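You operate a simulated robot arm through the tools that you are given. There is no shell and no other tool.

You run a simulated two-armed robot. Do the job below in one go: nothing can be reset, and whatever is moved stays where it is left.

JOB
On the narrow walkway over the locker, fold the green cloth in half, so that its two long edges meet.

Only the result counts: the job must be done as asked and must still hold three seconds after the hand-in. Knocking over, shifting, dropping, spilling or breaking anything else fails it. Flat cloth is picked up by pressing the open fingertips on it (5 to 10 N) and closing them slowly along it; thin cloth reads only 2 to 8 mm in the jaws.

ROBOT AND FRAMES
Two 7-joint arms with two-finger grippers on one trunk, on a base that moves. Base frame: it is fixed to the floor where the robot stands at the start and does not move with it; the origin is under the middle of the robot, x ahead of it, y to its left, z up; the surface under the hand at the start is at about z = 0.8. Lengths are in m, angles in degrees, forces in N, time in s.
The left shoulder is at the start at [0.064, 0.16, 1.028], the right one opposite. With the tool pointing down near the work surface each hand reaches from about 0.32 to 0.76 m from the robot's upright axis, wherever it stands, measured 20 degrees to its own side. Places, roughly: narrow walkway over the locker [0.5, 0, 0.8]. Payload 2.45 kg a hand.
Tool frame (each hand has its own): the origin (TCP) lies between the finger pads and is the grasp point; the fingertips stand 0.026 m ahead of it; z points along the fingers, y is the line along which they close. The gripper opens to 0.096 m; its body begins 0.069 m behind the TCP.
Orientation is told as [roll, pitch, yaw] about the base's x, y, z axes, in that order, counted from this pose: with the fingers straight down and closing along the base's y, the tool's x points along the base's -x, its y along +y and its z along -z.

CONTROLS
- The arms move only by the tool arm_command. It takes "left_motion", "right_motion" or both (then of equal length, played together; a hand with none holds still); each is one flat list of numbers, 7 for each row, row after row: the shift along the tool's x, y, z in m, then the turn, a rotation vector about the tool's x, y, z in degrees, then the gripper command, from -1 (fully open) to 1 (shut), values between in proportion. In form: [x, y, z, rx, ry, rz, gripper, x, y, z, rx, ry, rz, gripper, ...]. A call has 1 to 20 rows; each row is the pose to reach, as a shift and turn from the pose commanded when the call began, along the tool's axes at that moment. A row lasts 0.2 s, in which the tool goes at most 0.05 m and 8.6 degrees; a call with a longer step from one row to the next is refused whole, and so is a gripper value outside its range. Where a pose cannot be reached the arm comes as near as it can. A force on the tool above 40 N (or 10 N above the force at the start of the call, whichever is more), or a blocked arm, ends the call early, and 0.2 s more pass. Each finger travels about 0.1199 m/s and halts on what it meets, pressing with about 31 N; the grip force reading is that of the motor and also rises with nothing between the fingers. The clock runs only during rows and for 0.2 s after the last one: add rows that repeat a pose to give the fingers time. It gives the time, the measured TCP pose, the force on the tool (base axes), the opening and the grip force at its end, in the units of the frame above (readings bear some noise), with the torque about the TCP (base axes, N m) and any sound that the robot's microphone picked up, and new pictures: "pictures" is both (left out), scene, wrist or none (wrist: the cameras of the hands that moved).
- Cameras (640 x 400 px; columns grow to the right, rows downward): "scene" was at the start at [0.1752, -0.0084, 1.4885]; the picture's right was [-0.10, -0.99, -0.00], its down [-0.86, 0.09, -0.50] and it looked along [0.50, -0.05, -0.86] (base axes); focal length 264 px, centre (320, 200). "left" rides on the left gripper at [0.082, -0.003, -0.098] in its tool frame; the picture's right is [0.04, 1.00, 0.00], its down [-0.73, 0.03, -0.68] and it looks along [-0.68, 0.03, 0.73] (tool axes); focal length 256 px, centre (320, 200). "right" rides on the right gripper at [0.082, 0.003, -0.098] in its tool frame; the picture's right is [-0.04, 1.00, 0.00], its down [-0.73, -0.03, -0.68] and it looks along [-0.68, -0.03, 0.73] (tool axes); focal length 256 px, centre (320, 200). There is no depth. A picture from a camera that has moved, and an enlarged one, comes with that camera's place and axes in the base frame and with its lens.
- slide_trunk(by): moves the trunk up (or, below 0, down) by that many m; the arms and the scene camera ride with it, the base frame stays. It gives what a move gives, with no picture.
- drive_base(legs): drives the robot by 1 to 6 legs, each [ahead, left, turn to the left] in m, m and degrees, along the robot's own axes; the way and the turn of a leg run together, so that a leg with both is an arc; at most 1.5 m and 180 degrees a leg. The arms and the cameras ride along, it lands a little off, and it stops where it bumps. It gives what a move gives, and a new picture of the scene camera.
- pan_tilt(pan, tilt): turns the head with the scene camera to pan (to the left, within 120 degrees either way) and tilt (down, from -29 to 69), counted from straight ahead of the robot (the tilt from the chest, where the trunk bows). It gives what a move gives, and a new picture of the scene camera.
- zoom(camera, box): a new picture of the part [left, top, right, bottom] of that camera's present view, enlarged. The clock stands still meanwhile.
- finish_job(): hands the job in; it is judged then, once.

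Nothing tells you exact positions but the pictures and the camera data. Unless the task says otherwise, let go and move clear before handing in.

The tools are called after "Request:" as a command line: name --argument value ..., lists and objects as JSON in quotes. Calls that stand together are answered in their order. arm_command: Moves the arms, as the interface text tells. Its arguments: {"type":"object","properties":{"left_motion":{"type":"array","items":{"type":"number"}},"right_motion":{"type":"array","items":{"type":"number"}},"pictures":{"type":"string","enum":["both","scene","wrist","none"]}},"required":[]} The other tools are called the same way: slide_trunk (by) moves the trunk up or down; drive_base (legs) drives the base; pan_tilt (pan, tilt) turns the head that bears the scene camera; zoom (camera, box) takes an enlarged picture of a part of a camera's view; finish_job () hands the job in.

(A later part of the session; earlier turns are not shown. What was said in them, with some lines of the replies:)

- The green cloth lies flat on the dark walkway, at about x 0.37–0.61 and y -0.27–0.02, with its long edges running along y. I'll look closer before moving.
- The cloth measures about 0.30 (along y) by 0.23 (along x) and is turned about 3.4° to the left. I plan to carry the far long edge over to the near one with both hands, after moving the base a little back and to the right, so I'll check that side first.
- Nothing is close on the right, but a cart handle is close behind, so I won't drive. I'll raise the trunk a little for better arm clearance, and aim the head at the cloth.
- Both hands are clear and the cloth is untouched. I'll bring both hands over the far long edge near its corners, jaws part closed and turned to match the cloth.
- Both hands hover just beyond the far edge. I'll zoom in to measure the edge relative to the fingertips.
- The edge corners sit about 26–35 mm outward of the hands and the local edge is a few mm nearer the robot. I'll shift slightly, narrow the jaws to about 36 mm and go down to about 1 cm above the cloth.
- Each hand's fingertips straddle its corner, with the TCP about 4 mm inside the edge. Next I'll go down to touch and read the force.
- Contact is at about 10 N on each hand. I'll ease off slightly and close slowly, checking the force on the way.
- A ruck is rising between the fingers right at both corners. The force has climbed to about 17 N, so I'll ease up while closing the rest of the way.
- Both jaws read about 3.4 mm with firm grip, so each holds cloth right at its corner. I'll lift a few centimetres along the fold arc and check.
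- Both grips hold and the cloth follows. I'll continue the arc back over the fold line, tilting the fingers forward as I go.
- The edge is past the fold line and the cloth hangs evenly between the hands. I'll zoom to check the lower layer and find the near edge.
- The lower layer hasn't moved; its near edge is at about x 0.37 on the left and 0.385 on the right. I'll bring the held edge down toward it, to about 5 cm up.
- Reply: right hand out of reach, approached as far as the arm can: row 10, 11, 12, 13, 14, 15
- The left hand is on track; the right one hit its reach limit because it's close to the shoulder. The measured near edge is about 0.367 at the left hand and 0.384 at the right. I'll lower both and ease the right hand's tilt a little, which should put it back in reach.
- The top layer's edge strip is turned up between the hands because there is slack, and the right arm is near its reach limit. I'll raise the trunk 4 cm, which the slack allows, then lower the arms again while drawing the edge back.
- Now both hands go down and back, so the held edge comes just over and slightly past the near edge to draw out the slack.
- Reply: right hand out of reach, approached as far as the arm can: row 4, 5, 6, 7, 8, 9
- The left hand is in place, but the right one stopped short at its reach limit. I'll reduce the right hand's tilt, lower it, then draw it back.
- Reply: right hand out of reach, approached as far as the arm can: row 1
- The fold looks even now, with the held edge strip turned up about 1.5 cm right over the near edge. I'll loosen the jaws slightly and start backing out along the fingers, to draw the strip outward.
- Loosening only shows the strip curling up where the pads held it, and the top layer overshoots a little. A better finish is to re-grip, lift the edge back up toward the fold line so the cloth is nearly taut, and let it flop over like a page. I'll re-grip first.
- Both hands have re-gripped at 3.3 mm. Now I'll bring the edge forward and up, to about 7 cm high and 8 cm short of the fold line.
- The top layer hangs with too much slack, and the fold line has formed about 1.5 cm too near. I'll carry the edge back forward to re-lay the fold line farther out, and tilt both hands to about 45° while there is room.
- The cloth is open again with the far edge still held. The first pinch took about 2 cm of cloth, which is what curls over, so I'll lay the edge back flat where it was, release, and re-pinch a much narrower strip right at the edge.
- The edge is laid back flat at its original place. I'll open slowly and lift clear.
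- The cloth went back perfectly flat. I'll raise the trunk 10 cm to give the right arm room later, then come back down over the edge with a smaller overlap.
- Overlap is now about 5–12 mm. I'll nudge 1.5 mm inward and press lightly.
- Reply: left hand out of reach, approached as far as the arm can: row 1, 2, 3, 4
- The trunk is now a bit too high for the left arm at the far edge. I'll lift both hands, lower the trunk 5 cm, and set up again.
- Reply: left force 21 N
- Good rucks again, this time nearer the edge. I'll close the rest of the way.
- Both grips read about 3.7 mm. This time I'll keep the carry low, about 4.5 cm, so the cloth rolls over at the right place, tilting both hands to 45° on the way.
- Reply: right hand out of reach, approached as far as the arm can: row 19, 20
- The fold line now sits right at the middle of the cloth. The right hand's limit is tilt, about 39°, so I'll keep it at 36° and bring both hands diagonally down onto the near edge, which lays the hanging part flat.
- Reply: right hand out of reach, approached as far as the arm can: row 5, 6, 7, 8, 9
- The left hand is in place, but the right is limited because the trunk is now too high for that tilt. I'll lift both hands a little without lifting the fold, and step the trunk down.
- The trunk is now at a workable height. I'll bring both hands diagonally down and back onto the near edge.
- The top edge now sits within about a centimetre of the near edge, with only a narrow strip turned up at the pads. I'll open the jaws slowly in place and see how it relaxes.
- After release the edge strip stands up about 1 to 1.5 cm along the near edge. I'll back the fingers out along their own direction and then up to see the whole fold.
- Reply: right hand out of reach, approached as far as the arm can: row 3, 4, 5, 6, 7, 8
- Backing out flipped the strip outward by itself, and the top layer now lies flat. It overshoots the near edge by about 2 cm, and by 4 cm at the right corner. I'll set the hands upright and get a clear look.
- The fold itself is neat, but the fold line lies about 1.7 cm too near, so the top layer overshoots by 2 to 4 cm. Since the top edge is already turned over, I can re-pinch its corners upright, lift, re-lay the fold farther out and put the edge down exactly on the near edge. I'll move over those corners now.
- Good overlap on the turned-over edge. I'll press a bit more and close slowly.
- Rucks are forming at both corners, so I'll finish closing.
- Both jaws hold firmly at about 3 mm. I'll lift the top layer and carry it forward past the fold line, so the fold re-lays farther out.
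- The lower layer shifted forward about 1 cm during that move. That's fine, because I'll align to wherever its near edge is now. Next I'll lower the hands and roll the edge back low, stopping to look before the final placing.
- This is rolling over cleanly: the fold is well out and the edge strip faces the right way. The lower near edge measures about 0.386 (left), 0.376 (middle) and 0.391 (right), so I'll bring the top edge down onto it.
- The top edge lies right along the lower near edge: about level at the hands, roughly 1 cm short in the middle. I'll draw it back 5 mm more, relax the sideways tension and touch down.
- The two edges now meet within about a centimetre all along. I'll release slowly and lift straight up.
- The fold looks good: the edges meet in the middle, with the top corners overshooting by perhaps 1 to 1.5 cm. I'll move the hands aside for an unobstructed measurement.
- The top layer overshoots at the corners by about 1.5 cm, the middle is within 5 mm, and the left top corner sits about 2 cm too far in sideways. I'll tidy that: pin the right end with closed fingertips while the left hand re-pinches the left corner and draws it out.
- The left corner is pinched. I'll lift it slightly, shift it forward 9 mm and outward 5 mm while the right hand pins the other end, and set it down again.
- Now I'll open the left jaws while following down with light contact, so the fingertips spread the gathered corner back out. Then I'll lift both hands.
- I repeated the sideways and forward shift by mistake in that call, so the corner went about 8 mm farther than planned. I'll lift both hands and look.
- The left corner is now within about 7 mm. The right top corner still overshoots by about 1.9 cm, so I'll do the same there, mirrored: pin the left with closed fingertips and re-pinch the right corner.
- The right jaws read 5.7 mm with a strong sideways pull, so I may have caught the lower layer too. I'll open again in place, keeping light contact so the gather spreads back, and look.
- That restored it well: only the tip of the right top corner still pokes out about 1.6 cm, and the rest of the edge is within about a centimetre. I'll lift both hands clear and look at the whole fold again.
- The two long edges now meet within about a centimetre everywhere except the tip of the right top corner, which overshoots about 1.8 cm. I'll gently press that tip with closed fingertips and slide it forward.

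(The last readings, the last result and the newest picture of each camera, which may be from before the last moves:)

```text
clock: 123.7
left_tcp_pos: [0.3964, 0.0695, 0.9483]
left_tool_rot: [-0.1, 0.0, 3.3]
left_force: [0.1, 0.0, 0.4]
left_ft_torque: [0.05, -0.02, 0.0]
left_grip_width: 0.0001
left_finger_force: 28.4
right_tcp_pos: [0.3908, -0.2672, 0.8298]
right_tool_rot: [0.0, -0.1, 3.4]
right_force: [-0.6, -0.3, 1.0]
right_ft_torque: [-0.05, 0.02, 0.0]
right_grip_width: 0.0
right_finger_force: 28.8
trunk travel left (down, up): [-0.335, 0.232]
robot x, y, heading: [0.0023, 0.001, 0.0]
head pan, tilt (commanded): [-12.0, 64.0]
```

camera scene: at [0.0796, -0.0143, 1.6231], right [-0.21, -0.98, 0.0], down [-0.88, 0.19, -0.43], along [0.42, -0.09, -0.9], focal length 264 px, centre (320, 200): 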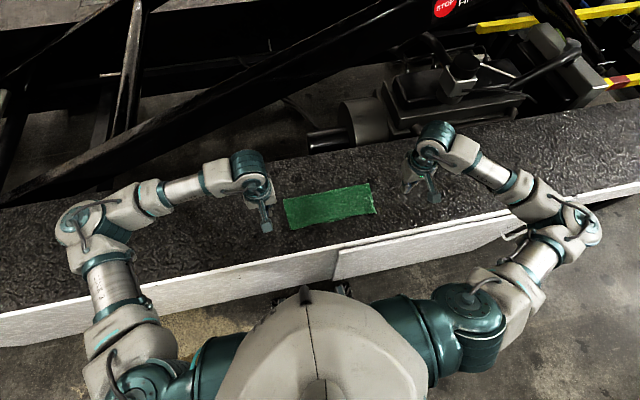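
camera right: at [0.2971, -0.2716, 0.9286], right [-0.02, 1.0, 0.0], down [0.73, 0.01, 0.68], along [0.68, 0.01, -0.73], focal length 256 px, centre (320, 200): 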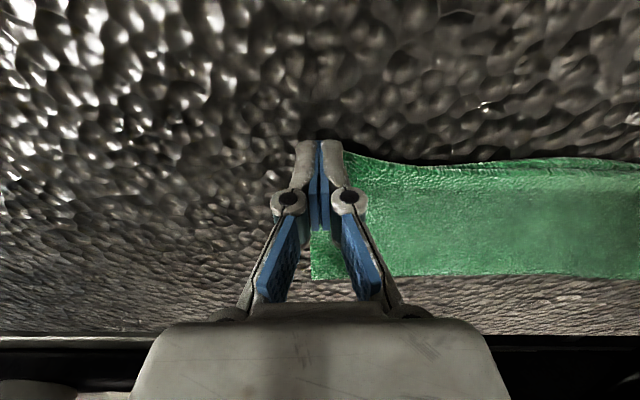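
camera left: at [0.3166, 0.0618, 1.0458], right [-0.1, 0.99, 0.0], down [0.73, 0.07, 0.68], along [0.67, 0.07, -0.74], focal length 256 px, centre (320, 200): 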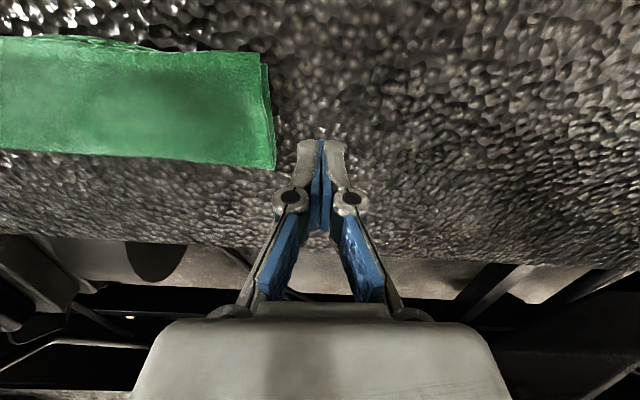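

Request:
arm_command --right_motion '[0, 0, -0.005, 0, 0, 0, 1, 0, 0, -0.02, 0, 0, 0, 1, 0, 0, -0.05, 0, 0, 0, 1, 0, 0, -0.09, 0, 0, 0, 1, 0, -0.04, -0.12, 0, 0, 0, 1, 0, -0.08, -0.12, 0, 0, 0, 1, 0, -0.08, -0.12, 0, 0, 0, 1]'

Request:
zoom --camera "right" --box '[320, 20, 640, 200]'

Request:
zoom --camera "scene" --box '[280, 175, 395, 245]'

```text
clock: 125.3
left_tcp_pos: [0.3972, 0.0692, 0.9487]
left_tool_rot: [0.1, 0.2, 3.3]
left_force: [0.1, 0.0, 0.7]
left_ft_torque: [-0.02, -0.03, 0.01]
left_grip_width: 0.0
left_finger_force: 28.4
right_tcp_pos: [0.3949, -0.3504, 0.9502]
right_tool_rot: [0.0, 0.1, 3.4]
right_force: [-0.1, 0.1, 0.0]
right_ft_torque: [-0.03, 0.04, 0.02]
right_grip_width: 0.0003
right_finger_force: 28.7
trunk travel left (down, up): [-0.335, 0.232]
robot x, y, heading: [-0.0, -0.0, -0.0]
head pan, tilt (commanded): [-12.0, 64.0]
camera scene: at [0.0794, -0.0171, 1.6231], right [-0.21, -0.98, 0.0], down [-0.88, 0.19, -0.43], along [0.43, -0.09, -0.9], focal length 264 px, centre (320, 200)
camera right: at [0.3131, -0.3524, 1.0484], right [-0.02, 1.0, 0.0], down [0.73, 0.01, 0.68], along [0.68, 0.01, -0.73], focal length 256 px, centre (320, 200)
```

scene: 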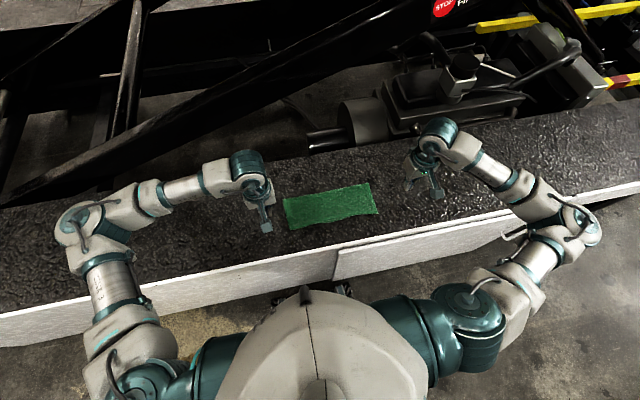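
right: 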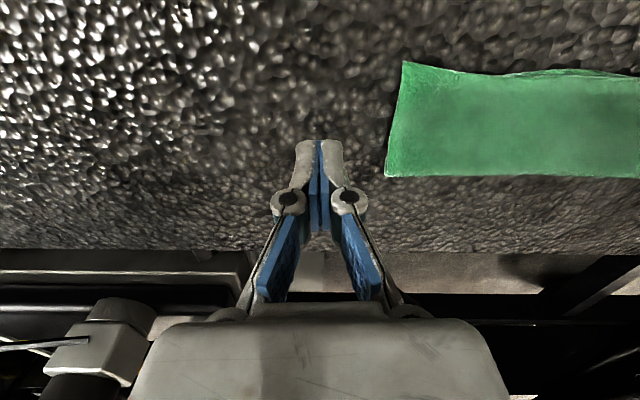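

```text
2.00 times, centred on (480, 110) of right
camera zoom: at [0.3131, -0.3524, 1.0484], right [-0.02, 1.0, 0.0], down [0.73, 0.01, 0.68], along [0.68, 0.01, -0.73], focal length 512 px, centre (0, 380)
```

zoom: 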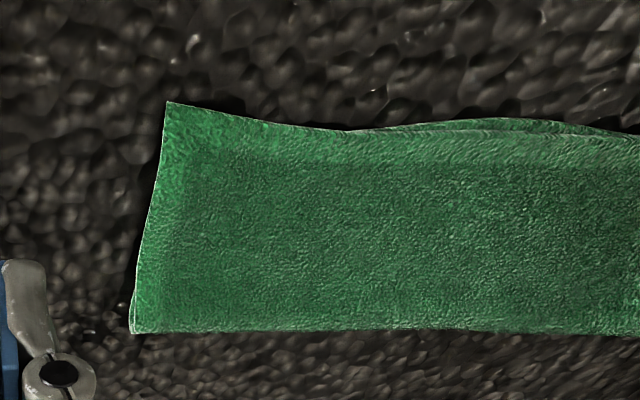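

```text
5.57 times, centred on (338, 210) of scene
camera zoom: at [0.0794, -0.0171, 1.6231], right [-0.21, -0.98, 0.0], down [-0.88, 0.19, -0.43], along [0.43, -0.09, -0.9], focal length 1466 px, centre (223, 144)
```

zoom: 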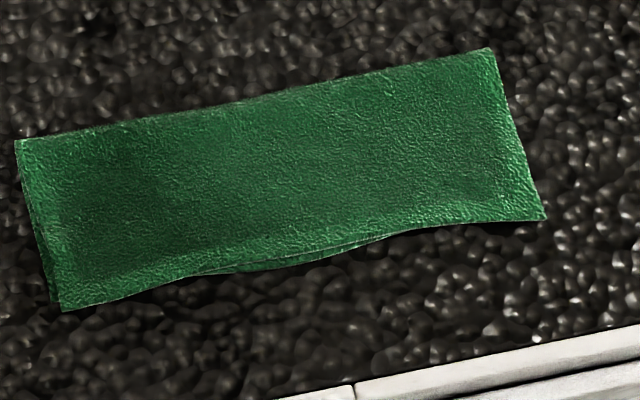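

The cloth lies folded flat, about 0.30 by 0.115 m. Its two long edges run together within about a centimetre, apart from the right corner tip, which overshoots about 1.7 cm. Both hands are clear, so I'm handing in.

Request:
finish_job

```text
The job is handed in.
```

The green cloth is folded in half on the walkway, far long edge brought over onto the near one. It lies flat at about 0.30 by 0.115 m.

- **Edge match:** the two long edges run together within about a centimetre for most of their length. The exception is the right corner, where the top layer still sticks out about 1.7 cm past the lower one. I tried twice to pull that corner in, but it relaxed back.
- **Position:** the lower layer slid about 1 cm away from the robot during the folding, so the cloth sits slightly forward of where it started.
- **Surroundings:** I saw nothing else moved or touched. Both hands let go and were lifted clear before I handed in.
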